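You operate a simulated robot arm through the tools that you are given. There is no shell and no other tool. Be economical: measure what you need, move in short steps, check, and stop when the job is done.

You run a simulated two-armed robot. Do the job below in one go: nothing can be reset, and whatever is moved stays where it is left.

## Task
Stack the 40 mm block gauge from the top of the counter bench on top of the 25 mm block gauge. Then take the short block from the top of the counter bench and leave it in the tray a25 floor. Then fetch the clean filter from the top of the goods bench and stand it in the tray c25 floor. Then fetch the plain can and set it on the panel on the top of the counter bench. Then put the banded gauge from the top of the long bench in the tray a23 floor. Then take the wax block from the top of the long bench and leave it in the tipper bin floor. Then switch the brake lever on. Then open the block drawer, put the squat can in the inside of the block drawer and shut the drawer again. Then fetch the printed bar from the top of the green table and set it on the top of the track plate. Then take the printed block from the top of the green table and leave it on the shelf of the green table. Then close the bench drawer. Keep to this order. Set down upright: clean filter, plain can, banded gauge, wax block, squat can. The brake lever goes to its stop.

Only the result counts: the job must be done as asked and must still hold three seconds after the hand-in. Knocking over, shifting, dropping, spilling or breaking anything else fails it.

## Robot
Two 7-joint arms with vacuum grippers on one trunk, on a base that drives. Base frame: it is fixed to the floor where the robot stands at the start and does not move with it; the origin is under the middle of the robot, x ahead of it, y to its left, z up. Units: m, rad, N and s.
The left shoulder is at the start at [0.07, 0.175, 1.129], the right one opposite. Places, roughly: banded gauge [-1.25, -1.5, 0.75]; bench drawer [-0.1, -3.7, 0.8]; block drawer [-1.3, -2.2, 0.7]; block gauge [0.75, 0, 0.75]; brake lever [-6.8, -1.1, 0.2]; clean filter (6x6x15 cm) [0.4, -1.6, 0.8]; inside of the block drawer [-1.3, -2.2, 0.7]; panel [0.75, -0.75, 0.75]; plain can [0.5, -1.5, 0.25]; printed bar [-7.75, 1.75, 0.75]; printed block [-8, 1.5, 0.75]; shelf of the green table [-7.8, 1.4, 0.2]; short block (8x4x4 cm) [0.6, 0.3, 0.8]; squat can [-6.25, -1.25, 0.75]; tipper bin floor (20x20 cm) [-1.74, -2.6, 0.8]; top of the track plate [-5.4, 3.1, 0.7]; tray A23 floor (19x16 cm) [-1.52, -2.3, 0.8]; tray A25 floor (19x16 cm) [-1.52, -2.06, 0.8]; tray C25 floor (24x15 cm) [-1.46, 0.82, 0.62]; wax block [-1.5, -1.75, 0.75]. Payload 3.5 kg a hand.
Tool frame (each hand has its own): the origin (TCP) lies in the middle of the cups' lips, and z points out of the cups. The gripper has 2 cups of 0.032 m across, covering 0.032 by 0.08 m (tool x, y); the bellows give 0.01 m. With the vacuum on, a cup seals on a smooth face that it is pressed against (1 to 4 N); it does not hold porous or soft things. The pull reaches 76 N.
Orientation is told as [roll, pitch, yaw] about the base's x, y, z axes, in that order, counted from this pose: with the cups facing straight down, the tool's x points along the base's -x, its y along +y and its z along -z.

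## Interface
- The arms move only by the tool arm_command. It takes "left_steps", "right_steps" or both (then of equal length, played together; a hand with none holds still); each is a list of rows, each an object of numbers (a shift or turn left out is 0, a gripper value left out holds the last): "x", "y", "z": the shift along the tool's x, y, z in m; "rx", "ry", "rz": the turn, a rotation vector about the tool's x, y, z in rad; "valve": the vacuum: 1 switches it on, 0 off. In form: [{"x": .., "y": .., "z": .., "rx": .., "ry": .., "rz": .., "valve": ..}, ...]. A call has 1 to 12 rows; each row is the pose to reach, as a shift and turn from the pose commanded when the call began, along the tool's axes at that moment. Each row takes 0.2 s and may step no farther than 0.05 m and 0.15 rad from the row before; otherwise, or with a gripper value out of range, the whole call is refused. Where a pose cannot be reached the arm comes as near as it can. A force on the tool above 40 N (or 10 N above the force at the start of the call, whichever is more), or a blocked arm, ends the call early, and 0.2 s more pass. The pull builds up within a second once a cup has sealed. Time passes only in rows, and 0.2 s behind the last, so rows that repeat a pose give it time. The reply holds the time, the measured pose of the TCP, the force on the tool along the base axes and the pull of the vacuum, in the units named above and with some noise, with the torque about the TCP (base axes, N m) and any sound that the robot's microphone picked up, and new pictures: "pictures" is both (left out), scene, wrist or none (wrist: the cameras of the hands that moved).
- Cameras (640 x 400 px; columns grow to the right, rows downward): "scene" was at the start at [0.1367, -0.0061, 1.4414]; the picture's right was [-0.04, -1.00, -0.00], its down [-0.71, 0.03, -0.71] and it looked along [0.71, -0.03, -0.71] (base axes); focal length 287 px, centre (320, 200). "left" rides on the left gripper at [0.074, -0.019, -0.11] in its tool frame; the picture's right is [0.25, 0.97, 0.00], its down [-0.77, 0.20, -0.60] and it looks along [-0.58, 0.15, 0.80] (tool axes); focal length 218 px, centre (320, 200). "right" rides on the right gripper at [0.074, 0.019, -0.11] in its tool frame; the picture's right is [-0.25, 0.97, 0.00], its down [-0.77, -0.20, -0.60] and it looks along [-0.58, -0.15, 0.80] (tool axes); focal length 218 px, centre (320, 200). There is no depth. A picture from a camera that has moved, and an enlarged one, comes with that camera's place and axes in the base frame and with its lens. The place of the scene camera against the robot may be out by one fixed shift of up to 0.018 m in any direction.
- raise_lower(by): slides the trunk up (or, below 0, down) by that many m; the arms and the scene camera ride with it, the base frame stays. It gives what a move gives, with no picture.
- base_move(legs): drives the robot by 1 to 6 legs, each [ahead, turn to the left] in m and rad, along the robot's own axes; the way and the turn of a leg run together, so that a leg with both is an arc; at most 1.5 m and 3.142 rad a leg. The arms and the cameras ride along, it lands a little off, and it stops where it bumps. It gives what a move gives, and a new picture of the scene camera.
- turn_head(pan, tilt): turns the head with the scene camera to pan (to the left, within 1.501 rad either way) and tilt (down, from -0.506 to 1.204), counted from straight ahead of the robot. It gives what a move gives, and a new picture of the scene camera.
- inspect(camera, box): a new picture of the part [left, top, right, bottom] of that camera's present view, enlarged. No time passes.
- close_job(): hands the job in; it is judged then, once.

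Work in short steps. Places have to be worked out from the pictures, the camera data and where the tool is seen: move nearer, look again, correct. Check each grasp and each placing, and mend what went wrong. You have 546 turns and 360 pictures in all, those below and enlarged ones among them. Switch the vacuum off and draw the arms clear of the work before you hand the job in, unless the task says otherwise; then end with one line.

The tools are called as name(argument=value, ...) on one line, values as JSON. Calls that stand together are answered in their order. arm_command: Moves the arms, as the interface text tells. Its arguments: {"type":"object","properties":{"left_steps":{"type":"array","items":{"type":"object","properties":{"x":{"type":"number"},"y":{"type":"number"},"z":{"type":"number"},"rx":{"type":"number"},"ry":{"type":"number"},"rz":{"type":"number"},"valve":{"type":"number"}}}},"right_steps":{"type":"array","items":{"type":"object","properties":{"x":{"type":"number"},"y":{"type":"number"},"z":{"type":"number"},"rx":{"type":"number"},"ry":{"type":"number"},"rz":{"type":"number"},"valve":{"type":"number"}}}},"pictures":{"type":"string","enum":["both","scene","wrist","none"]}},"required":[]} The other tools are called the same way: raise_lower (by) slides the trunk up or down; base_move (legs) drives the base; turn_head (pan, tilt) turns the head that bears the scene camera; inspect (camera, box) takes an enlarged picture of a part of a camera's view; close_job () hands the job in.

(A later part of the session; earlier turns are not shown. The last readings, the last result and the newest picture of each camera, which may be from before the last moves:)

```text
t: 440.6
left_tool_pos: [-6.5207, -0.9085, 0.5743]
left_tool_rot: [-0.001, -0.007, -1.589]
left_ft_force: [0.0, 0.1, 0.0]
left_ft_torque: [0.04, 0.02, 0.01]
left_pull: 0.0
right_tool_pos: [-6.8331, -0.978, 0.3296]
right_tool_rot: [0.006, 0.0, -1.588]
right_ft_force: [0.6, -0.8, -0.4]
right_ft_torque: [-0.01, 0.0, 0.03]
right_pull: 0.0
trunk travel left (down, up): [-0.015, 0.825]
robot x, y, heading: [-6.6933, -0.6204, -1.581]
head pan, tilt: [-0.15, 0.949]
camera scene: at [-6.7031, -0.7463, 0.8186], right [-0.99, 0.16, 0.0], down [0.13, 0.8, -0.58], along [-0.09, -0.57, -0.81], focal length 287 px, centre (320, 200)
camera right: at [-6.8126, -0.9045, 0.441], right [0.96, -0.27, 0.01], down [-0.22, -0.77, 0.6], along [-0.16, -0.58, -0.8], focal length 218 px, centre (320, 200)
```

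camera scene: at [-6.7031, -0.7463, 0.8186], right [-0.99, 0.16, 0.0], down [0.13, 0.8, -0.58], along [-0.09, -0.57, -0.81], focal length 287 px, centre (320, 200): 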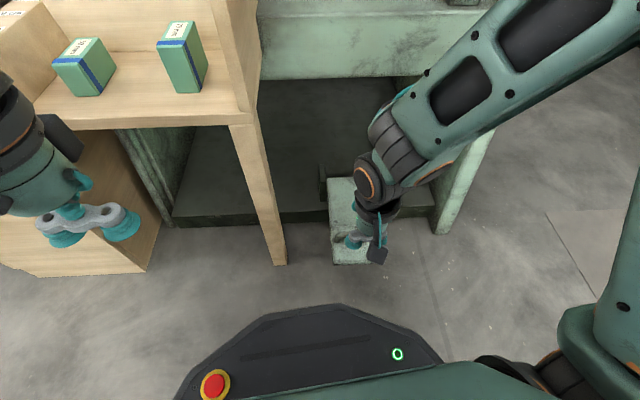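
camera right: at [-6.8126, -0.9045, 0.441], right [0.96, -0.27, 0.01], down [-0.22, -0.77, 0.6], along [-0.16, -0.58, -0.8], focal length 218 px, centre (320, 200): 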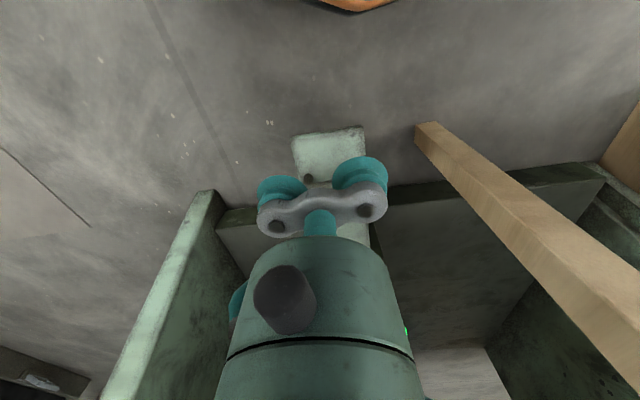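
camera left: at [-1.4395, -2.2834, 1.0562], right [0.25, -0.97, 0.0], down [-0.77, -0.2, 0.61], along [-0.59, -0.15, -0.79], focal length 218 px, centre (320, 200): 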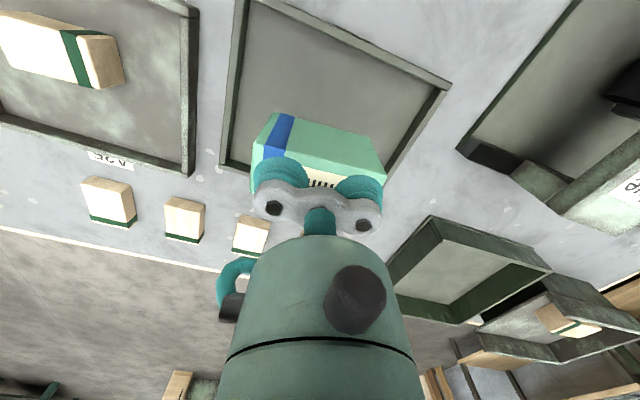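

I enlarge to check whether the pedal stayed down.

inspect(camera="right", box=[260, 110, 400, 200])

inspect(camera="scene", box=[290, 150, 420, 280])

```text
4.44 times, centred on (330, 155) of right
camera zoom: at [-6.8126, -0.9045, 0.441], right [0.96, -0.27, 0.01], down [-0.22, -0.77, 0.6], along [-0.16, -0.58, -0.8], focal length 970 px, centre (276, 400)
```

zoom: 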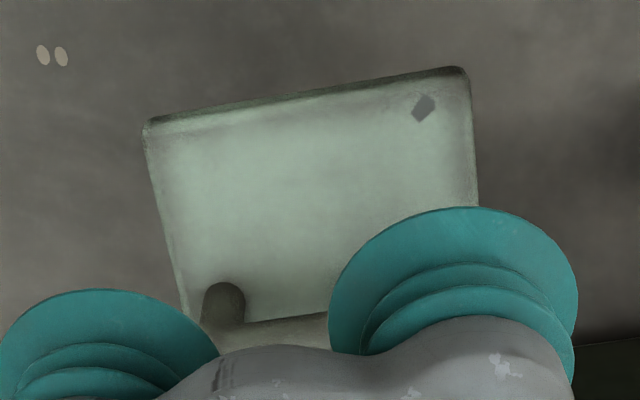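

```text
3.08 times, centred on (355, 215) of scene
camera zoom: at [-6.7031, -0.7463, 0.8186], right [-0.99, 0.16, 0.0], down [0.13, 0.8, -0.58], along [-0.09, -0.57, -0.81], focal length 883 px, centre (212, 154)
```

zoom: 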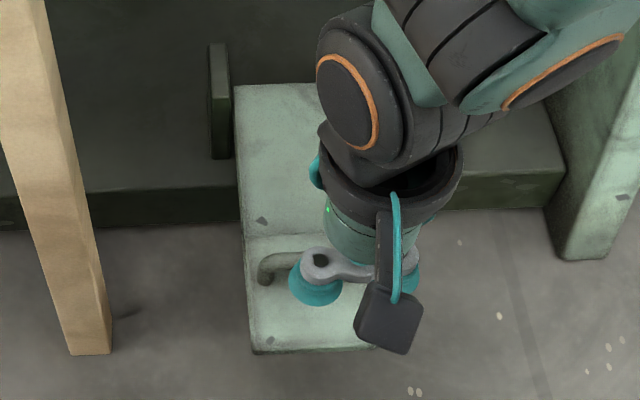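

The pedal may have risen a little; I go to the same pose as before pressing to compare directly.

arm_command(right_steps=[{"z": -0.034, "x": -0.02}, {"z": -0.034, "x": -0.06, "y": 0.009}, {"z": -0.034, "x": -0.06, "y": 0.009}], pictures="wrist")

```text
t: 441.4
left_tool_pos: [-6.5202, -0.9101, 0.5742]
left_tool_rot: [-0.001, -0.007, -1.59]
left_ft_force: [-0.6, -0.1, -0.4]
left_ft_torque: [0.02, 0.02, 0.02]
left_pull: 0.1
right_tool_pos: [-6.8236, -1.0365, 0.3666]
right_tool_rot: [0.006, -0.001, -1.587]
right_ft_force: [-0.4, 1.1, -0.7]
right_ft_torque: [-0.03, 0.0, 0.03]
right_pull: 0.1
trunk travel left (down, up): [-0.015, 0.825]
robot x, y, heading: [-6.6914, -0.6276, -1.576]
head pan, tilt: [-0.15, 0.949]
camera right: at [-6.8043, -0.9642, 0.4762], right [0.96, -0.27, 0.0], down [-0.22, -0.77, 0.6], along [-0.16, -0.58, -0.8], focal length 218 px, centre (320, 200)
```

right: 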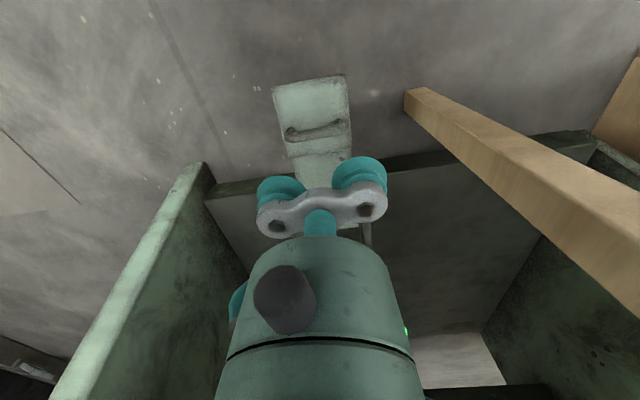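

The measurement is ambiguous. I test directly: descend slowly again and see at what height contact begins.

arm_command(right_steps=[{"y": -0.009, "z": 0.05}, {"y": -0.009, "z": 0.1}, {"y": -0.009, "z": 0.15}, {"y": -0.009, "z": 0.19}, {"y": -0.009, "z": 0.2}, {"y": -0.009, "z": 0.2}], pictures="wrist")

```text
refused: row 1 steps farther than a row can; nothing moved
```

arm_command(right_steps=[{"y": -0.009, "z": 0.04}, {"y": -0.009, "z": 0.08}, {"y": -0.009, "z": 0.12}, {"y": -0.009, "z": 0.16}, {"y": -0.009, "z": 0.2}, {"y": -0.009, "z": 0.203}, {"y": -0.009, "z": 0.203}], pictures="wrist")

```text
t: 443.0
left_tool_pos: [-6.5205, -0.9095, 0.5738]
left_tool_rot: [-0.003, -0.007, -1.59]
left_ft_force: [-1.2, 0.1, -0.4]
left_ft_torque: [0.0, 0.01, -0.02]
left_pull: 0.2
right_tool_pos: [-6.8333, -1.0369, 0.1598]
right_tool_rot: [0.005, -0.001, -1.588]
right_ft_force: [-0.4, 1.7, 1.5]
right_ft_torque: [-0.03, 0.02, -0.05]
right_pull: 0.0
trunk travel left (down, up): [-0.015, 0.825]
robot x, y, heading: [-6.6953, -0.6206, -1.575]
head pan, tilt: [-0.15, 0.949]
camera right: at [-6.8141, -0.9638, 0.2701], right [0.96, -0.27, 0.0], down [-0.22, -0.77, 0.6], along [-0.16, -0.58, -0.8], focal length 218 px, centre (320, 200)
```

right: 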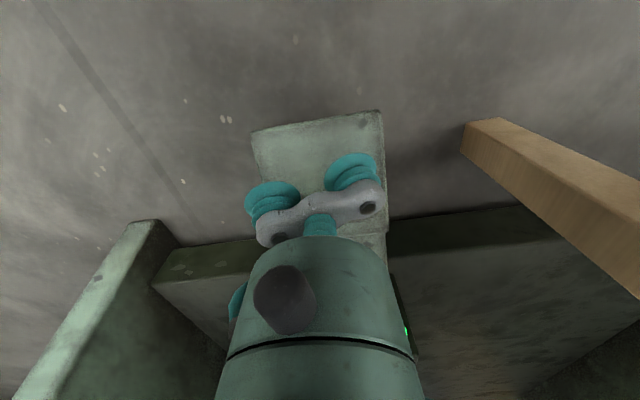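

The pedal's face is now clearly lower than at first touch (it stays down). I press once more to the stop and then leave.

arm_command(right_steps=[{"x": 0.008, "z": 0.01}, {"x": 0.008, "z": 0.03}, {"x": 0.008, "z": 0.045}, {"x": 0.008, "z": 0.055}, {"x": 0.008, "z": 0.062}, {"x": 0.008, "z": 0.068}, {"x": 0.008, "z": 0.072}, {"x": 0.008, "z": 0.072}], pictures="wrist")

```text
t: 444.8
left_tool_pos: [-6.5201, -0.9083, 0.5758]
left_tool_rot: [-0.001, -0.01, -1.59]
left_ft_force: [-0.1, 0.6, -0.2]
left_ft_torque: [-0.04, 0.01, -0.03]
left_pull: 0.2
right_tool_pos: [-6.8336, -1.0288, 0.0907]
right_tool_rot: [0.005, -0.002, -1.586]
right_ft_force: [1.5, 12.2, 31.4]
right_ft_torque: [-1.22, 0.01, 0.0]
right_pull: 0.1
trunk travel left (down, up): [-0.015, 0.825]
robot x, y, heading: [-6.6963, -0.6215, -1.579]
head pan, tilt: [-0.15, 0.949]
camera right: at [-6.8128, -0.957, 0.2008], right [0.96, -0.27, 0.01], down [-0.22, -0.77, 0.61], along [-0.16, -0.58, -0.8], focal length 218 px, centre (320, 200)
```

right: 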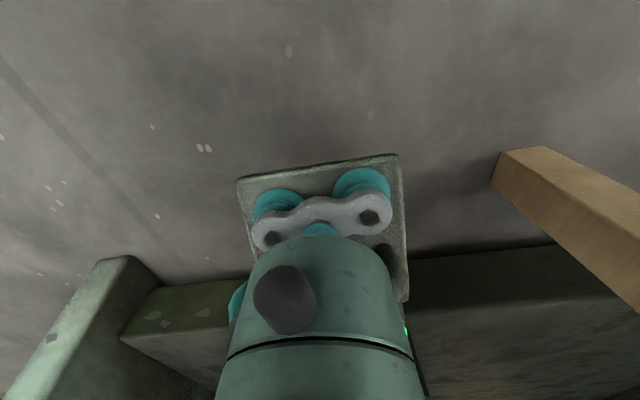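

At the stop again (31 N). I lift slowly and look whether it stays.

arm_command(right_steps=[{"z": -0.005}, {"z": -0.01}, {"z": -0.015}, {"z": -0.025}, {"z": -0.05}, {"z": -0.07}, {"z": -0.07}], pictures="wrist")

```text
t: 446.4
left_tool_pos: [-6.5202, -0.9095, 0.5742]
left_tool_rot: [0.0, -0.008, -1.59]
left_ft_force: [0.0, 0.3, 0.5]
left_ft_torque: [-0.05, 0.01, 0.0]
left_pull: 0.0
right_tool_pos: [-6.834, -1.0298, 0.1586]
right_tool_rot: [0.003, 0.0, -1.588]
right_ft_force: [0.6, -0.1, 0.6]
right_ft_torque: [-0.03, -0.01, 0.02]
right_pull: 0.1
trunk travel left (down, up): [-0.015, 0.825]
robot x, y, heading: [-6.6942, -0.6236, -1.573]
head pan, tilt: [-0.15, 0.949]
camera right: at [-6.8127, -0.9563, 0.2688], right [0.96, -0.27, 0.01], down [-0.22, -0.77, 0.6], along [-0.16, -0.58, -0.8], focal length 218 px, centre (320, 200)
```

right: 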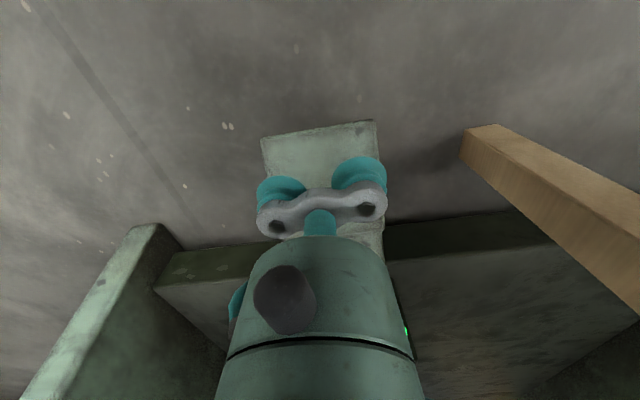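

The pedal stays at its stop (about 0.09). Now the squat can: I raise the trunk and shift the base in front of the desk.

arm_command(right_steps=[{"z": -0.04}, {"z": -0.08}, {"z": -0.12}, {"z": -0.16}, {"z": -0.2}, {"z": -0.24}, {"z": -0.28}, {"z": -0.32}], pictures="none")

raise_lower(by=0.4)

raise_lower(by=0.24)

base_move(legs=[[-0.08, 0], [0, 1.57], [0.33, 0], [0, -1.57]])

```text
t: 448.2
left_tool_pos: [-6.5203, -0.9096, 0.574]
left_tool_rot: [-0.002, -0.007, -1.588]
left_ft_force: [0.6, -0.2, -0.4]
left_ft_torque: [0.01, 0.0, 0.02]
left_pull: 0.0
right_tool_pos: [-6.8365, -1.0298, 0.4804]
right_tool_rot: [0.005, 0.0, -1.587]
right_ft_force: [0.8, 0.5, 0.0]
right_ft_torque: [0.0, 0.03, -0.03]
right_pull: 0.1
trunk travel left (down, up): [-0.015, 0.825]
robot x, y, heading: [-6.6977, -0.6227, -1.579]
head pan, tilt: [-0.15, 0.949]
```

```text
t: 452.0
left_tool_pos: [-6.52, -0.9105, 0.9742]
left_tool_rot: [-0.001, -0.005, -1.591]
left_ft_force: [1.4, -0.6, -0.8]
left_ft_torque: [0.02, -0.01, 0.03]
left_pull: 0.1
right_tool_pos: [-6.8374, -1.03, 0.8797]
right_tool_rot: [0.005, 0.001, -1.586]
right_ft_force: [0.3, -0.2, -0.8]
right_ft_torque: [0.0, -0.03, 0.01]
right_pull: 0.0
trunk travel left (down, up): [-0.415, 0.425]
robot x, y, heading: [-6.6914, -0.6166, -1.576]
head pan, tilt: [-0.15, 0.949]
```

```text
t: 454.5
left_tool_pos: [-6.5203, -0.9098, 1.2144]
left_tool_rot: [0.0, -0.007, -1.59]
left_ft_force: [0.0, -0.2, -0.2]
left_ft_torque: [0.02, 0.02, 0.01]
left_pull: 0.1
right_tool_pos: [-6.8363, -1.0305, 1.1203]
right_tool_rot: [0.005, 0.0, -1.584]
right_ft_force: [0.0, 0.6, -0.4]
right_ft_torque: [0.02, 0.03, -0.03]
right_pull: 0.0
trunk travel left (down, up): [-0.655, 0.185]
robot x, y, heading: [-6.698, -0.6229, -1.576]
head pan, tilt: [-0.15, 0.949]
```

```text
t: 464.9
left_tool_pos: [-6.2028, -0.8431, 1.215]
left_tool_rot: [-0.002, -0.008, -1.621]
left_ft_force: [1.0, 0.3, 0.2]
left_ft_torque: [0.03, 0.0, 0.0]
left_pull: 0.1
right_tool_pos: [-6.5239, -0.9528, 1.1196]
right_tool_rot: [0.005, 0.0, -1.618]
right_ft_force: [0.5, -0.1, 0.0]
right_ft_torque: [-0.02, 0.0, 0.0]
right_pull: 0.0
trunk travel left (down, up): [-0.655, 0.185]
robot x, y, heading: [-6.372, -0.549, -1.609]
head pan, tilt: [-0.15, 0.949]
camera scene: at [-6.3802, -0.6742, 1.4587], right [-0.98, 0.19, 0.0], down [0.15, 0.8, -0.58], along [-0.11, -0.57, -0.81], focal length 287 px, centre (320, 200)
```

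scene: 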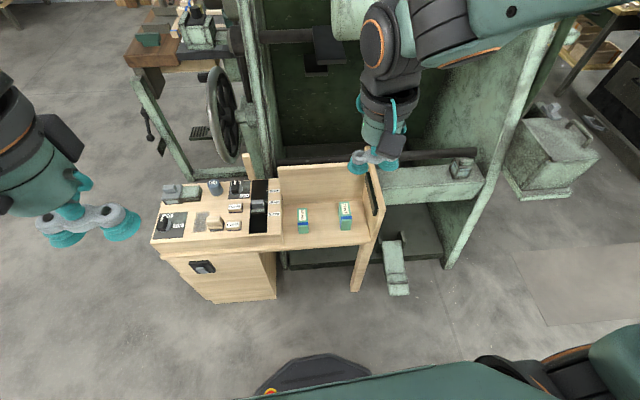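

Squat can at about (-6.183, -1.225). I bring the left hand over the desk for a look.

arm_command(left_steps=[{"x": -0.045}, {"x": -0.09}, {"x": -0.135}, {"x": -0.18, "z": 0.01}, {"x": -0.225, "z": 0.03}, {"x": -0.265, "z": 0.06}, {"x": -0.3, "z": 0.09}, {"x": -0.33, "z": 0.12}, {"x": -0.33, "z": 0.15}], pictures="none")

inspect(camera="left", box=[160, 0, 480, 200])

```text
t: 466.9
left_tool_pos: [-6.2191, -1.1732, 1.0668]
left_tool_rot: [-0.001, -0.006, -1.622]
left_ft_force: [-0.1, -0.3, -0.5]
left_ft_torque: [0.04, -0.02, 0.01]
left_pull: 0.1
right_tool_pos: [-6.5221, -0.9538, 1.1203]
right_tool_rot: [0.006, 0.002, -1.619]
right_ft_force: [-0.3, 0.5, 0.8]
right_ft_torque: [0.0, -0.02, -0.02]
right_pull: 0.0
trunk travel left (down, up): [-0.655, 0.185]
robot x, y, heading: [-6.371, -0.5469, -1.606]
head pan, tilt: [-0.15, 0.949]
```

```text
2.00 times, centred on (320, 100) of left
camera zoom: at [-6.2344, -1.0969, 1.1757], right [0.98, 0.2, 0.0], down [0.16, -0.78, 0.61], along [0.12, -0.6, -0.79], focal length 436 px, centre (320, 400)
```

zoom: 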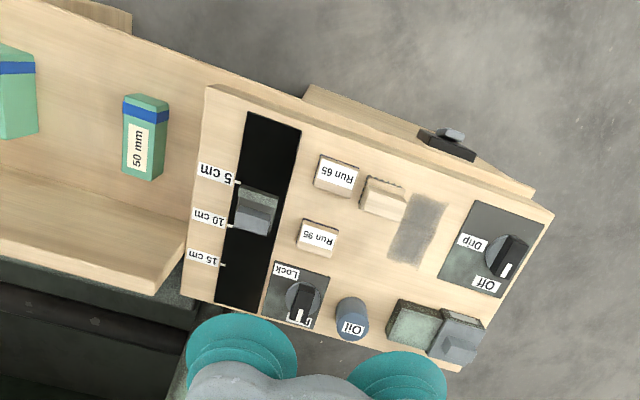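

The desk is lower than I assumed: can top near (-6.15, -1.33, 0.70). I need to stand closer, so I draw the hand back, drive 0.17 m ahead and look again.

arm_command(left_steps=[{"x": 0.045}, {"x": 0.09}, {"x": 0.135}, {"x": 0.17}], pictures="none")

base_move(legs=[[0.18, 0.03]])

arm_command(left_steps=[{"z": 0.04, "y": 0.02}, {"z": 0.08, "y": 0.03}, {"z": 0.12, "y": 0.04}, {"z": 0.14, "y": 0.04, "x": -0.03}, {"z": 0.14, "y": 0.04, "x": -0.06}], pictures="both")

```text
t: 467.9
left_tool_pos: [-6.2109, -1.0026, 1.065]
left_tool_rot: [-0.002, -0.008, -1.622]
left_ft_force: [0.2, 0.7, 0.1]
left_ft_torque: [0.01, 0.01, 0.01]
left_pull: 0.0
right_tool_pos: [-6.5234, -0.952, 1.1214]
right_tool_rot: [0.005, -0.002, -1.619]
right_ft_force: [0.2, 0.3, -0.1]
right_ft_torque: [0.01, 0.0, 0.02]
right_pull: 0.1
trunk travel left (down, up): [-0.655, 0.185]
robot x, y, heading: [-6.3687, -0.5489, -1.606]
head pan, tilt: [-0.15, 0.949]
```

```text
t: 469.4
left_tool_pos: [-6.2014, -1.1756, 1.0649]
left_tool_rot: [0.001, -0.007, -1.591]
left_ft_force: [-0.9, -0.1, 0.2]
left_ft_torque: [0.01, 0.03, 0.01]
left_pull: 0.0
right_tool_pos: [-6.5146, -1.1364, 1.1196]
right_tool_rot: [0.006, -0.001, -1.588]
right_ft_force: [-0.5, -0.2, -0.7]
right_ft_torque: [-0.02, -0.02, 0.01]
right_pull: 0.0
trunk travel left (down, up): [-0.655, 0.185]
robot x, y, heading: [-6.3738, -0.7248, -1.581]
head pan, tilt: [-0.15, 0.949]
camera scene: at [-6.3806, -0.852, 1.4588], right [-0.99, 0.16, 0.0], down [0.13, 0.8, -0.58], along [-0.09, -0.58, -0.81], focal length 287 px, centre (320, 200)
```

scene: 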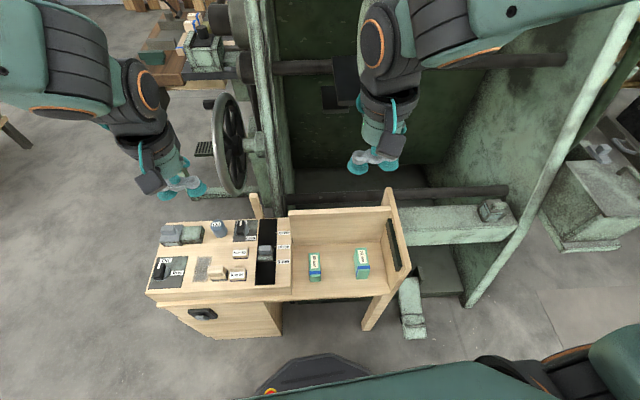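

```text
t: 470.6
left_tool_pos: [-6.1627, -1.2388, 0.9243]
left_tool_rot: [0.0, -0.004, -1.591]
left_ft_force: [-0.1, -0.2, -0.1]
left_ft_torque: [0.0, 0.0, 0.02]
left_pull: 0.1
right_tool_pos: [-6.5153, -1.1377, 1.1205]
right_tool_rot: [0.005, 0.001, -1.59]
right_ft_force: [-1.0, -0.5, 0.0]
right_ft_torque: [-0.01, -0.02, 0.01]
right_pull: 0.1
trunk travel left (down, up): [-0.655, 0.185]
robot x, y, heading: [-6.3753, -0.7276, -1.574]
head pan, tilt: [-0.15, 0.949]
camera scene: at [-6.381, -0.8539, 1.4586], right [-0.99, 0.16, 0.0], down [0.13, 0.8, -0.58], along [-0.09, -0.57, -0.81], focal length 287 px, centre (320, 200)
camera left: at [-6.1809, -1.1635, 1.0347], right [0.97, 0.23, 0.0], down [0.19, -0.77, 0.61], along [0.14, -0.59, -0.79], focal length 218 px, centre (320, 200)
```

scene: 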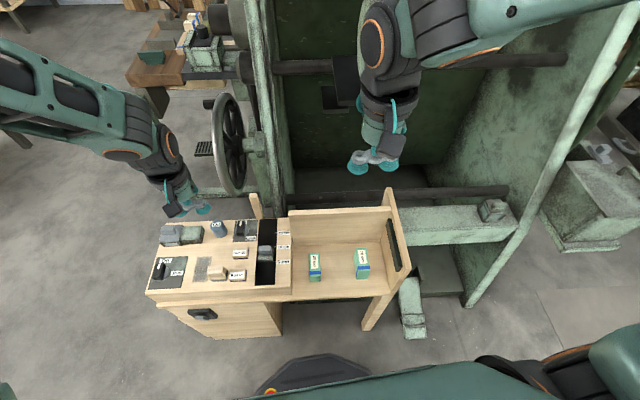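
left: 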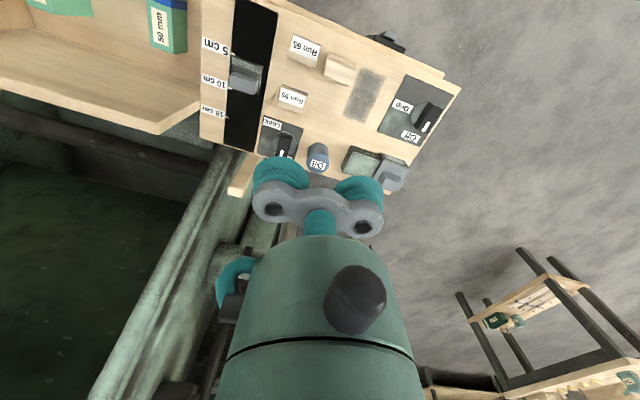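

I zoom on the can.

inspect(camera="left", box=[260, 110, 380, 185])

inspect(camera="scene", box=[180, 200, 280, 280])

```text
5.33 times, centred on (320, 148) of left
camera zoom: at [-6.1809, -1.1635, 1.0347], right [0.97, 0.23, 0.0], down [0.19, -0.77, 0.61], along [0.14, -0.59, -0.79], focal length 1164 px, centre (320, 480)
```

zoom: 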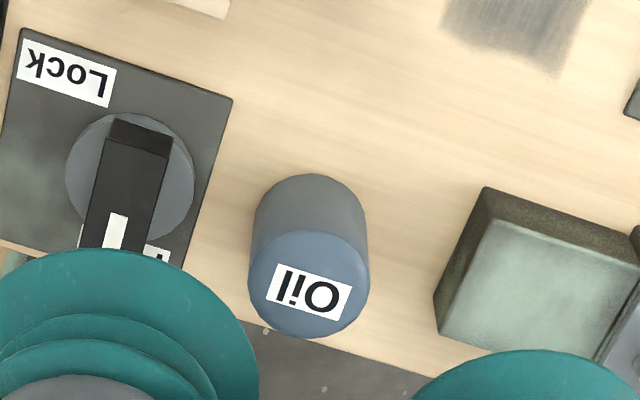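

```text
5.00 times, centred on (230, 240) of scene
camera zoom: at [-6.381, -0.8539, 1.4586], right [-0.99, 0.16, 0.0], down [0.13, 0.8, -0.58], along [-0.09, -0.57, -0.81], focal length 1435 px, centre (770, 0)
```

zoom: 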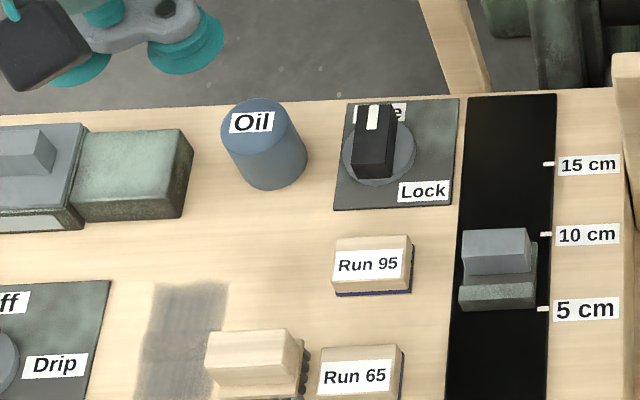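

One cup must land on this roughly 4–5 cm top with neighbours left and right, so I turn the hand 90° (other cup toward the robot, over free desk) and look again.

arm_command(left_steps=[{"rz": -0.14, "x": -0.02, "y": 0.005}, {"rz": -0.28, "x": -0.04, "y": 0.01}, {"rz": -0.42, "x": -0.055, "y": 0.015}, {"rz": -0.56, "x": -0.065, "y": 0.018}, {"rz": -0.7, "x": -0.065, "y": 0.018}, {"rz": -0.84, "x": -0.065, "y": 0.018}, {"rz": -0.98, "x": -0.065, "y": 0.018}, {"rz": -1.12, "x": -0.065, "y": 0.018}, {"rz": -1.26, "x": -0.065, "y": 0.018}, {"rz": -1.4, "x": -0.065, "y": 0.018}, {"rz": -1.54, "x": -0.065, "y": 0.018}, {"rz": -1.57, "x": -0.065, "y": 0.018}], pictures="both")

inspect(camera="left", box=[220, 60, 420, 185])

```text
t: 473.2
left_tool_pos: [-6.147, -1.3026, 0.9261]
left_tool_rot: [-0.006, 0.0, -0.019]
left_ft_force: [-0.1, 0.7, -0.4]
left_ft_torque: [0.0, 0.01, 0.02]
left_pull: 0.1
right_tool_pos: [-6.5149, -1.1363, 1.1204]
right_tool_rot: [0.005, 0.001, -1.588]
right_ft_force: [0.3, 0.1, 0.3]
right_ft_torque: [-0.01, -0.02, 0.03]
right_pull: 0.0
trunk travel left (down, up): [-0.655, 0.185]
robot x, y, heading: [-6.3738, -0.7239, -1.58]
head pan, tilt: [-0.15, 0.949]
camera scene: at [-6.3806, -0.8531, 1.4587], right [-0.99, 0.16, 0.0], down [0.13, 0.8, -0.58], along [-0.09, -0.57, -0.81], focal length 287 px, centre (320, 200)
camera left: at [-6.2207, -1.3201, 1.0352], right [-0.23, 0.97, -0.01], down [0.78, 0.19, 0.6], along [0.59, 0.14, -0.8], focal length 218 px, centre (320, 200)
```

scene: 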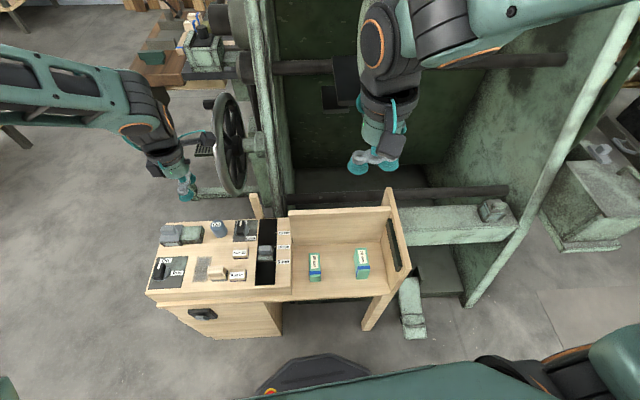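
left: 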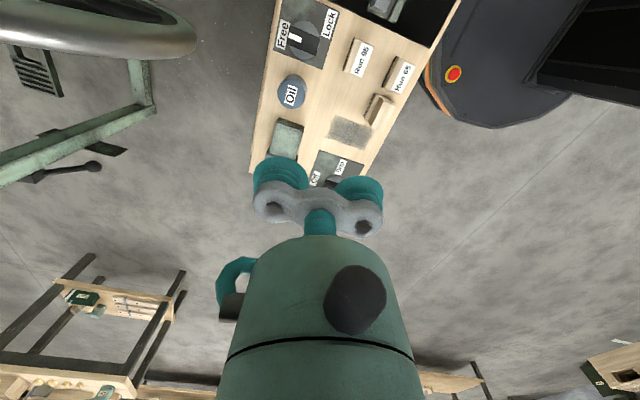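

```text
3.20 times, centred on (320, 122) of left
camera zoom: at [-6.2207, -1.3201, 1.0352], right [-0.23, 0.97, -0.01], down [0.78, 0.19, 0.6], along [0.59, 0.14, -0.8], focal length 698 px, centre (320, 448)
```

zoom: 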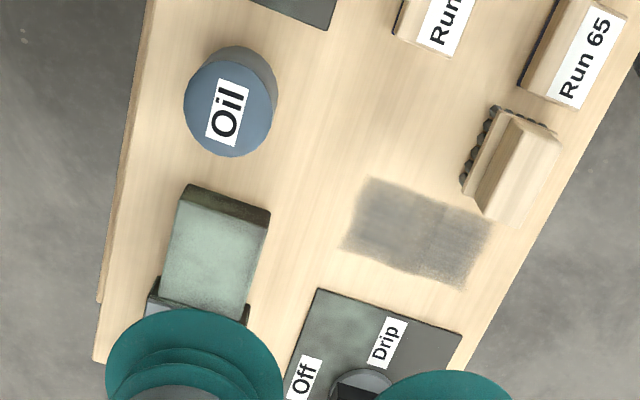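

Triangulated: can top at (-6.142, -1.347, 0.678), 4.2 cm across. I place the far cup over it (TCP -6.142, -1.323), descending with a check on the way.

arm_command(left_steps=[{"x": -0.0054, "y": -0.0204, "z": 0.03}, {"x": -0.0054, "y": -0.0204, "z": 0.07}, {"x": -0.0054, "y": -0.0204, "z": 0.11}, {"x": -0.0054, "y": -0.0204, "z": 0.15}, {"x": -0.0054, "y": -0.0204, "z": 0.19}, {"x": -0.0054, "y": -0.0204, "z": 0.19}], pictures="none")

inspect(camera="left", box=[220, 100, 380, 200])

```text
t: 474.6
left_tool_pos: [-6.1403, -1.3259, 0.7348]
left_tool_rot: [-0.006, 0.0, -0.019]
left_ft_force: [0.1, 0.1, -0.5]
left_ft_torque: [0.0, 0.04, -0.02]
left_pull: 0.0
right_tool_pos: [-6.5151, -1.1354, 1.1196]
right_tool_rot: [0.005, -0.002, -1.589]
right_ft_force: [0.1, 0.2, -0.3]
right_ft_torque: [0.0, 0.01, 0.02]
right_pull: 0.0
trunk travel left (down, up): [-0.655, 0.185]
robot x, y, heading: [-6.3757, -0.727, -1.579]
head pan, tilt: [-0.15, 0.949]
```

```text
4.00 times, centred on (300, 150) of left
camera zoom: at [-6.2151, -1.3427, 0.8448], right [-0.23, 0.97, -0.01], down [0.78, 0.19, 0.6], along [0.59, 0.13, -0.8], focal length 873 px, centre (400, 400)
```

zoom: 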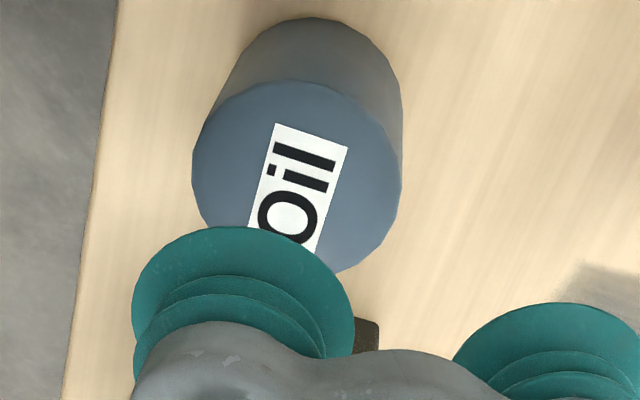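

Alignment confirmed within 2 mm. I descend with vacuum on.

arm_command(left_steps=[{"z": 0.03, "valve": 1, "x": 0.002}, {"z": 0.046, "x": 0.002}, {"z": 0.052, "x": 0.002}, {"z": 0.057, "x": 0.002}, {"z": 0.061, "x": 0.002}, {"z": 0.065, "x": 0.002}, {"z": 0.065, "x": 0.002}, {"z": 0.065, "x": 0.002}], pictures="wrist")

```text
t: 476.4
left_tool_pos: [-6.144, -1.3259, 0.6739]
left_tool_rot: [-0.013, -0.002, -0.021]
left_ft_force: [4.0, 0.7, 38.5]
left_ft_torque: [-1.05, -0.28, -0.17]
left_pull: 37.6
right_tool_pos: [-6.5159, -1.1324, 1.1213]
right_tool_rot: [0.008, -0.005, -1.588]
right_ft_force: [-0.1, -0.7, -0.2]
right_ft_torque: [0.03, 0.01, -0.02]
right_pull: 0.0
trunk travel left (down, up): [-0.655, 0.185]
robot x, y, heading: [-6.3738, -0.7275, -1.579]
head pan, tilt: [-0.15, 0.949]
camera left: at [-6.2183, -1.341, 0.7842], right [-0.23, 0.97, -0.01], down [0.77, 0.19, 0.6], along [0.59, 0.13, -0.8], focal length 218 px, centre (320, 200)
```

left: 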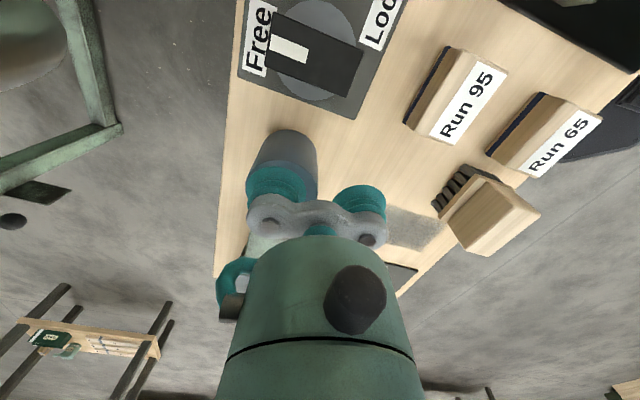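

Sealed (38). I lift, then draw the can back and turn the hand to its neutral yaw.

arm_command(left_steps=[{"z": -0.015}, {"z": -0.05}, {"z": -0.09}, {"z": -0.13}, {"z": -0.17}, {"z": -0.21}, {"z": -0.25}, {"z": -0.29}, {"z": -0.33}, {"z": -0.37}], pictures="none")

arm_command(left_steps=[{"y": 0.035, "rz": 0.14}, {"y": 0.07, "rz": 0.28}, {"y": 0.105, "rz": 0.42}, {"y": 0.14, "rz": 0.56}, {"y": 0.17, "rz": 0.7}, {"y": 0.2, "rz": 0.84}, {"y": 0.23, "rz": 0.98}, {"y": 0.23, "rz": 1.12}, {"y": 0.23, "rz": 1.26}, {"y": 0.23, "rz": 1.4}, {"y": 0.23, "rz": 1.54}], pictures="scene")

```text
t: 478.6
left_tool_pos: [-6.145, -1.3206, 1.04]
left_tool_rot: [-0.008, 0.001, -0.022]
left_ft_force: [-0.1, 0.2, -1.4]
left_ft_torque: [-0.77, -0.1, -0.17]
left_pull: 37.9
right_tool_pos: [-6.5147, -1.1354, 1.1196]
right_tool_rot: [0.006, -0.002, -1.588]
right_ft_force: [0.1, 0.4, 0.3]
right_ft_torque: [-0.03, -0.01, 0.01]
right_pull: 0.1
trunk travel left (down, up): [-0.655, 0.185]
robot x, y, heading: [-6.3761, -0.7249, -1.577]
head pan, tilt: [-0.15, 0.949]
```

```text
t: 481.0
left_tool_pos: [-6.1374, -1.0934, 1.0393]
left_tool_rot: [-0.001, -0.008, -1.563]
left_ft_force: [-0.1, -0.8, -1.4]
left_ft_torque: [-0.1, 0.78, -0.16]
left_pull: 37.3
right_tool_pos: [-6.515, -1.1384, 1.1201]
right_tool_rot: [0.005, -0.001, -1.588]
right_ft_force: [-0.2, 0.4, -1.3]
right_ft_torque: [0.02, 0.02, -0.02]
right_pull: 0.1
trunk travel left (down, up): [-0.655, 0.185]
robot x, y, heading: [-6.3731, -0.7297, -1.579]
head pan, tilt: [-0.15, 0.949]
camera scene: at [-6.3809, -0.8534, 1.4587], right [-0.99, 0.16, 0.0], down [0.13, 0.8, -0.58], along [-0.09, -0.57, -0.81], focal length 287 px, centre (320, 200)
```

scene: 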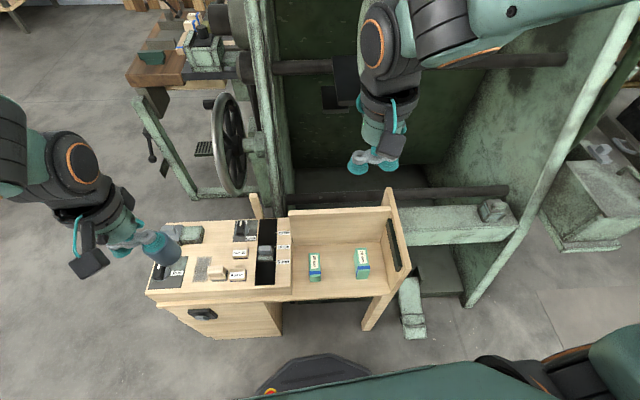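

The can is held. I return east: back off, turn, and drive along the corridor in legs.

turn_head(pan=0, tilt=0.7)

base_move(legs=[[-0.3, 0], [0, 0.8], [0, 0.779], [1.3, 0]])

```text
t: 481.8
left_tool_pos: [-6.1379, -1.0929, 1.0388]
left_tool_rot: [0.0, -0.007, -1.56]
left_ft_force: [0.7, 1.0, -0.3]
left_ft_torque: [-0.11, 0.77, -0.16]
left_pull: 38.0
right_tool_pos: [-6.515, -1.1374, 1.1193]
right_tool_rot: [0.004, 0.0, -1.589]
right_ft_force: [-0.2, 0.7, -0.1]
right_ft_torque: [0.01, -0.03, 0.01]
right_pull: 0.0
trunk travel left (down, up): [-0.655, 0.185]
robot x, y, heading: [-6.3732, -0.7266, -1.582]
head pan, tilt: [0.0, 0.7]
camera scene: at [-6.3697, -0.866, 1.4784], right [-1.0, 0.01, 0.0], down [0.0, 0.64, -0.76], along [-0.01, -0.76, -0.64], focal length 287 px, centre (320, 200)
```

scene: 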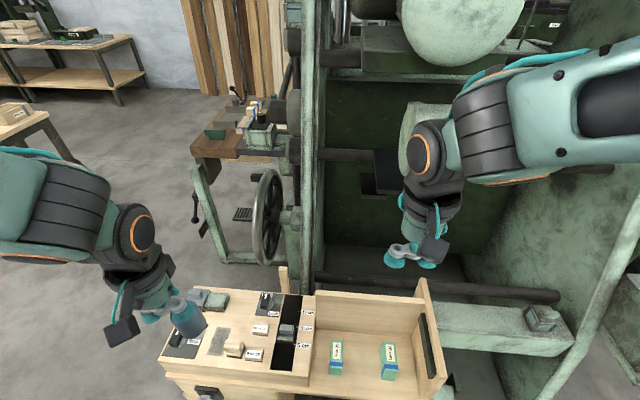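

```text
t: 494.1
left_tool_pos: [-4.7003, -0.2128, 1.0392]
left_tool_rot: [-0.001, -0.008, -0.003]
left_ft_force: [0.6, 0.7, -1.3]
left_ft_torque: [-0.8, -0.05, -0.14]
left_pull: 38.1
right_tool_pos: [-4.6613, -0.5909, 1.12]
right_tool_rot: [0.006, 0.001, -0.03]
right_ft_force: [0.4, 0.3, 1.3]
right_ft_torque: [0.02, 0.01, 0.0]
right_pull: 0.0
trunk travel left (down, up): [-0.655, 0.185]
robot x, y, heading: [-5.0699, -0.4427, -0.02]
head pan, tilt: [0.0, 0.7]
camera scene: at [-4.9287, -0.4508, 1.4785], right [-0.02, -1.0, 0.0], down [-0.64, 0.01, -0.76], along [0.76, -0.01, -0.64], focal length 287 px, centre (320, 200)
```

scene: 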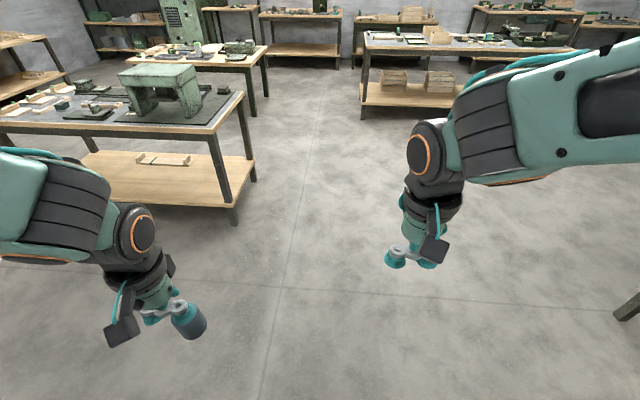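

Path clear. I continue east in three legs.

base_move(legs=[[1.5, 0], [1.5, 0.02], [1.5, 0]])

base_move(legs=[[0, -0.79], [0, -0.78], [0.9, 0], [0.85, 0]])

```text
t: 515.7
left_tool_pos: [-0.1801, -0.2709, 1.039]
left_tool_rot: [-0.002, -0.007, 0.021]
left_ft_force: [-0.2, -0.5, -0.5]
left_ft_torque: [-0.82, -0.07, -0.12]
left_pull: 37.6
right_tool_pos: [-0.1322, -0.6467, 1.1199]
right_tool_rot: [0.005, -0.001, -0.005]
right_ft_force: [-0.7, -0.5, 0.0]
right_ft_torque: [-0.01, 0.03, 0.04]
right_pull: 0.1
trunk travel left (down, up): [-0.655, 0.185]
robot x, y, heading: [-0.5444, -0.5118, 0.009]
head pan, tilt: [0.0, 0.7]
camera scene: at [-0.4029, -0.514, 1.4785], right [0.0, -1.0, 0.0], down [-0.64, 0.0, -0.76], along [0.76, 0.0, -0.64], focal length 287 px, centre (320, 200)
```

scene: 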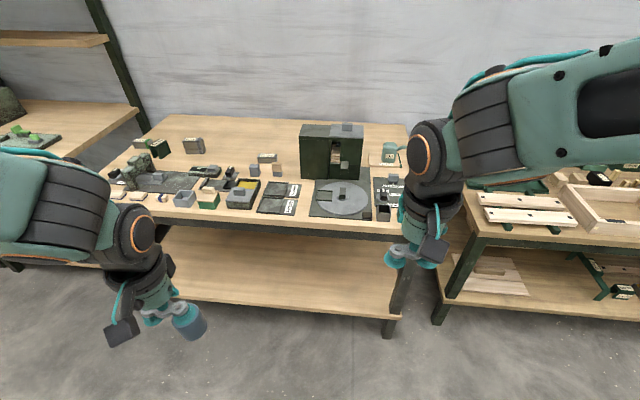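

```text
t: 528.7
left_tool_pos: [-0.3391, -2.6167, 1.0381]
left_tool_rot: [0.0, -0.006, -1.572]
left_ft_force: [0.0, 0.0, -0.4]
left_ft_torque: [-0.02, 0.79, -0.13]
left_pull: 37.9
right_tool_pos: [-0.7175, -2.6549, 1.1194]
right_tool_rot: [0.006, -0.001, -1.598]
right_ft_force: [-0.6, 0.0, 0.5]
right_ft_torque: [-0.02, -0.03, 0.0]
right_pull: 0.0
trunk travel left (down, up): [-0.655, 0.185]
robot x, y, heading: [-0.5722, -2.2462, -1.585]
head pan, tilt: [0.0, 0.7]
camera scene: at [-0.5687, -2.3862, 1.4785], right [-1.0, 0.02, 0.0], down [0.01, 0.64, -0.76], along [-0.01, -0.76, -0.64], focal length 287 px, centre (320, 200)
```

scene: 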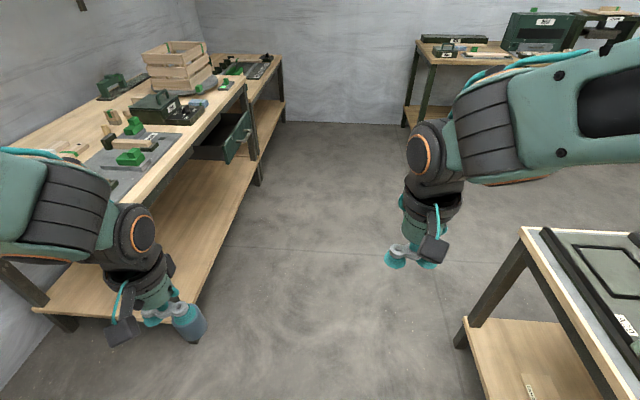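

The open bench drawer is visible ahead-left (for the last step). I turn to face the long bench's drawers.

base_move(legs=[[0, -0.78], [0, -0.777]])

turn_head(pan=0, tilt=0.85)

inspect(camera="scene", box=[150, 150, 550, 370])

```text
t: 533.2
left_tool_pos: [-0.936, -2.4846, 1.0393]
left_tool_rot: [-0.002, -0.007, -3.127]
left_ft_force: [0.2, 0.0, -1.2]
left_ft_torque: [0.81, 0.06, -0.17]
left_pull: 38.4
right_tool_pos: [-0.9817, -2.1091, 1.1198]
right_tool_rot: [0.005, -0.002, 3.13]
right_ft_force: [0.6, 0.2, 0.6]
right_ft_torque: [0.01, 0.03, 0.03]
right_pull: 0.0
trunk travel left (down, up): [-0.655, 0.185]
robot x, y, heading: [-0.5697, -2.2477, 3.141]
head pan, tilt: [0.0, 0.7]
camera scene: at [-0.7013, -2.2514, 1.4785], right [0.0, 1.0, 0.0], down [0.64, 0.0, -0.76], along [-0.76, 0.0, -0.64], focal length 287 px, centre (320, 200)
```

scene: 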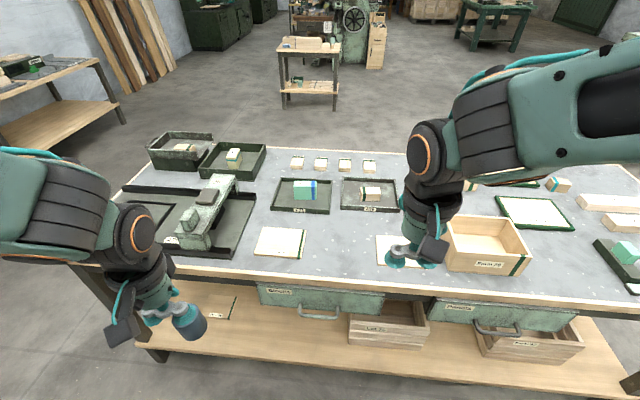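

```text
t: 533.9
left_tool_pos: [-0.9357, -2.4861, 1.0397]
left_tool_rot: [-0.001, -0.007, -3.128]
left_ft_force: [0.1, -0.1, -1.1]
left_ft_torque: [0.82, 0.06, -0.17]
left_pull: 38.0
right_tool_pos: [-0.9815, -2.1084, 1.1196]
right_tool_rot: [0.006, 0.001, 3.129]
right_ft_force: [0.4, 0.2, 0.3]
right_ft_torque: [-0.01, -0.02, 0.02]
right_pull: 0.0
trunk travel left (down, up): [-0.655, 0.185]
robot x, y, heading: [-0.5682, -2.2498, 3.136]
head pan, tilt: [0.0, 0.85]
camera scene: at [-0.6946, -2.2509, 1.4663], right [0.0, 1.0, 0.0], down [0.75, 0.0, -0.66], along [-0.66, 0.0, -0.75], focal length 287 px, centre (320, 200)
```

scene: 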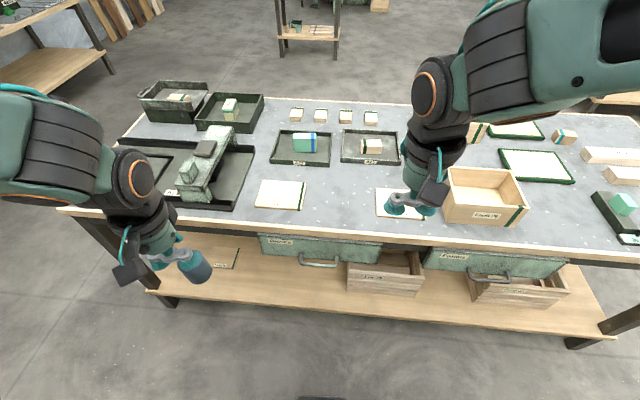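

```text
1.60 times, centred on (350, 260) of scene
camera zoom: at [-0.6946, -2.2509, 1.4663], right [0.0, 1.0, 0.0], down [0.75, 0.0, -0.66], along [-0.66, 0.0, -0.75], focal length 459 px, centre (272, 104)
```

zoom: 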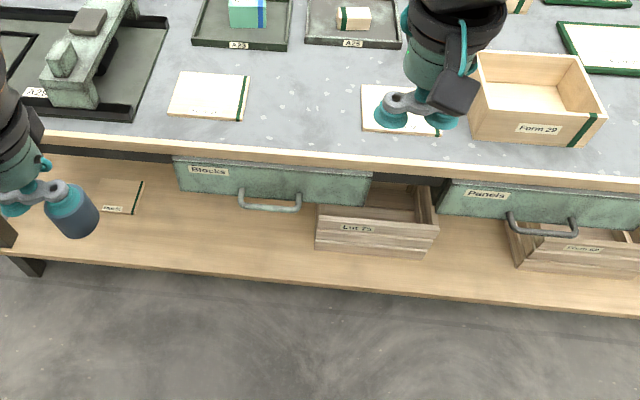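

"Blocks" is the left drawer, face about y -2.445…-2.055, z about 0.6–0.74, handle in its middle. I lower the trunk, then turn the right hand to point horizontally at the face, right of the handle.

raise_lower(by=-0.2)

arm_command(right_steps=[{"x": -0.03, "z": 0.02, "ry": -0.14}, {"x": -0.05, "z": 0.05, "ry": -0.28}, {"x": -0.06, "z": 0.08, "ry": -0.42}, {"x": -0.06, "z": 0.11, "ry": -0.56}, {"x": -0.06, "z": 0.14, "ry": -0.7}, {"x": -0.06, "z": 0.16, "ry": -0.84}, {"x": -0.06, "z": 0.18, "ry": -0.98}, {"x": -0.06, "z": 0.2, "ry": -1.12}, {"x": -0.06, "z": 0.22, "ry": -1.26}, {"x": -0.06, "z": 0.24, "ry": -1.4}, {"x": -0.06, "z": 0.25, "ry": -1.54}], pictures="both")

```text
t: 536.0
left_tool_pos: [-0.9354, -2.4856, 0.8395]
left_tool_rot: [-0.001, -0.006, -3.128]
left_ft_force: [1.1, -0.6, -2.1]
left_ft_torque: [0.8, 0.07, -0.16]
left_pull: 38.0
right_tool_pos: [-0.982, -2.1092, 0.9201]
right_tool_rot: [0.005, -0.001, 3.129]
right_ft_force: [0.5, 0.2, 0.0]
right_ft_torque: [0.01, 0.0, 0.01]
right_pull: 0.2
trunk travel left (down, up): [-0.455, 0.385]
robot x, y, heading: [-0.5727, -2.2448, 3.137]
head pan, tilt: [0.0, 0.85]
```

```text
t: 538.2
left_tool_pos: [-0.9335, -2.485, 0.8389]
left_tool_rot: [-0.001, -0.009, -3.129]
left_ft_force: [-1.5, 0.0, -1.2]
left_ft_torque: [0.75, -0.04, -0.14]
left_pull: 37.3
right_tool_pos: [-1.1514, -2.1096, 0.7104]
right_tool_rot: [-0.022, -1.336, -3.117]
right_ft_force: [59.4, -6.4, 27.8]
right_ft_torque: [0.19, 1.03, -0.17]
right_pull: 0.0
right hand out of reach, approached as far as the arm can: row 8, 9, 10
trunk travel left (down, up): [-0.455, 0.385]
robot x, y, heading: [-0.5714, -2.2471, 3.136]
head pan, tilt: [0.0, 0.85]
stopped in row 10 (right hand): the force on the tool passed its limit (the readings are from after the stop); the commanded pose is now the measured one
camera scene: at [-0.6899, -2.2512, 1.267], right [0.0, 1.0, 0.0], down [0.75, 0.0, -0.66], along [-0.66, 0.0, -0.75], focal length 287 px, centre (320, 200)
camera right: at [-1.0265, -2.1277, 0.6645], right [-0.06, -0.97, 0.24], down [0.41, 0.2, 0.89], along [-0.91, 0.15, 0.38], focal length 218 px, centre (320, 200)
```

scene: 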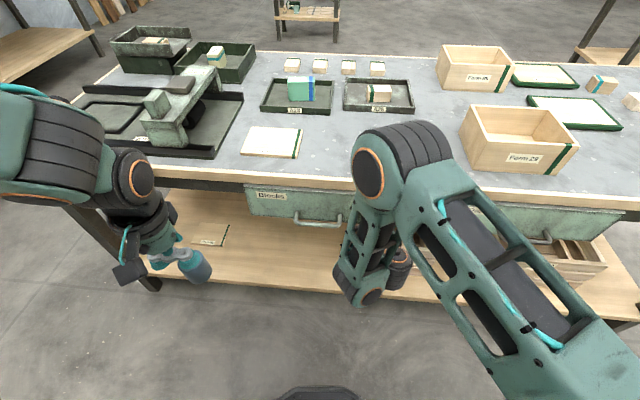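
right: 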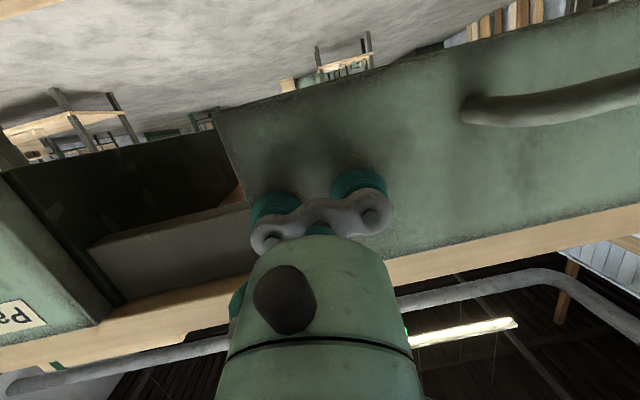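

The hand reached the face early and presses (59 N). I back off 3 cm, level the tool, and shift a little toward the handle.

arm_command(right_steps=[{"z": -0.015}, {"z": -0.04}, {"z": -0.05, "y": 0.02, "ry": -0.1}, {"z": -0.05, "y": 0.02, "ry": -0.2}, {"z": -0.05, "y": 0.02, "ry": -0.23}], pictures="wrist")

```text
t: 538.9
left_tool_pos: [-0.9368, -2.483, 0.8395]
left_tool_rot: [0.001, -0.006, -3.132]
left_ft_force: [-1.0, -0.1, -1.0]
left_ft_torque: [0.82, -0.01, -0.2]
left_pull: 37.7
right_tool_pos: [-1.1506, -2.1086, 0.7189]
right_tool_rot: [-0.007, -1.326, 3.14]
right_ft_force: [25.0, 5.7, 5.9]
right_ft_torque: [-0.21, 0.45, 0.07]
right_pull: 0.1
right hand out of reach, approached as far as the arm can: row 1, 2, 3
trunk travel left (down, up): [-0.455, 0.385]
robot x, y, heading: [-0.5727, -2.2496, 3.132]
head pan, tilt: [0.0, 0.85]
stopped in row 3 (right hand): the force on the tool passed its limit (the readings are from after the stop); the commanded pose is now the measured one
camera right: at [-1.0258, -2.1282, 0.6738], right [-0.07, -0.97, 0.24], down [0.4, 0.2, 0.89], along [-0.91, 0.16, 0.38], focal length 218 px, centre (320, 200)
```

right: 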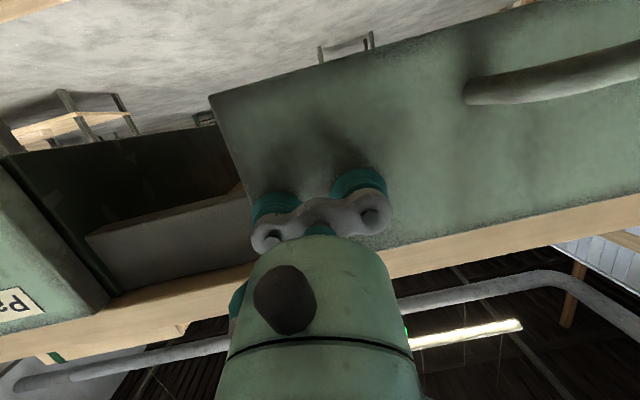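

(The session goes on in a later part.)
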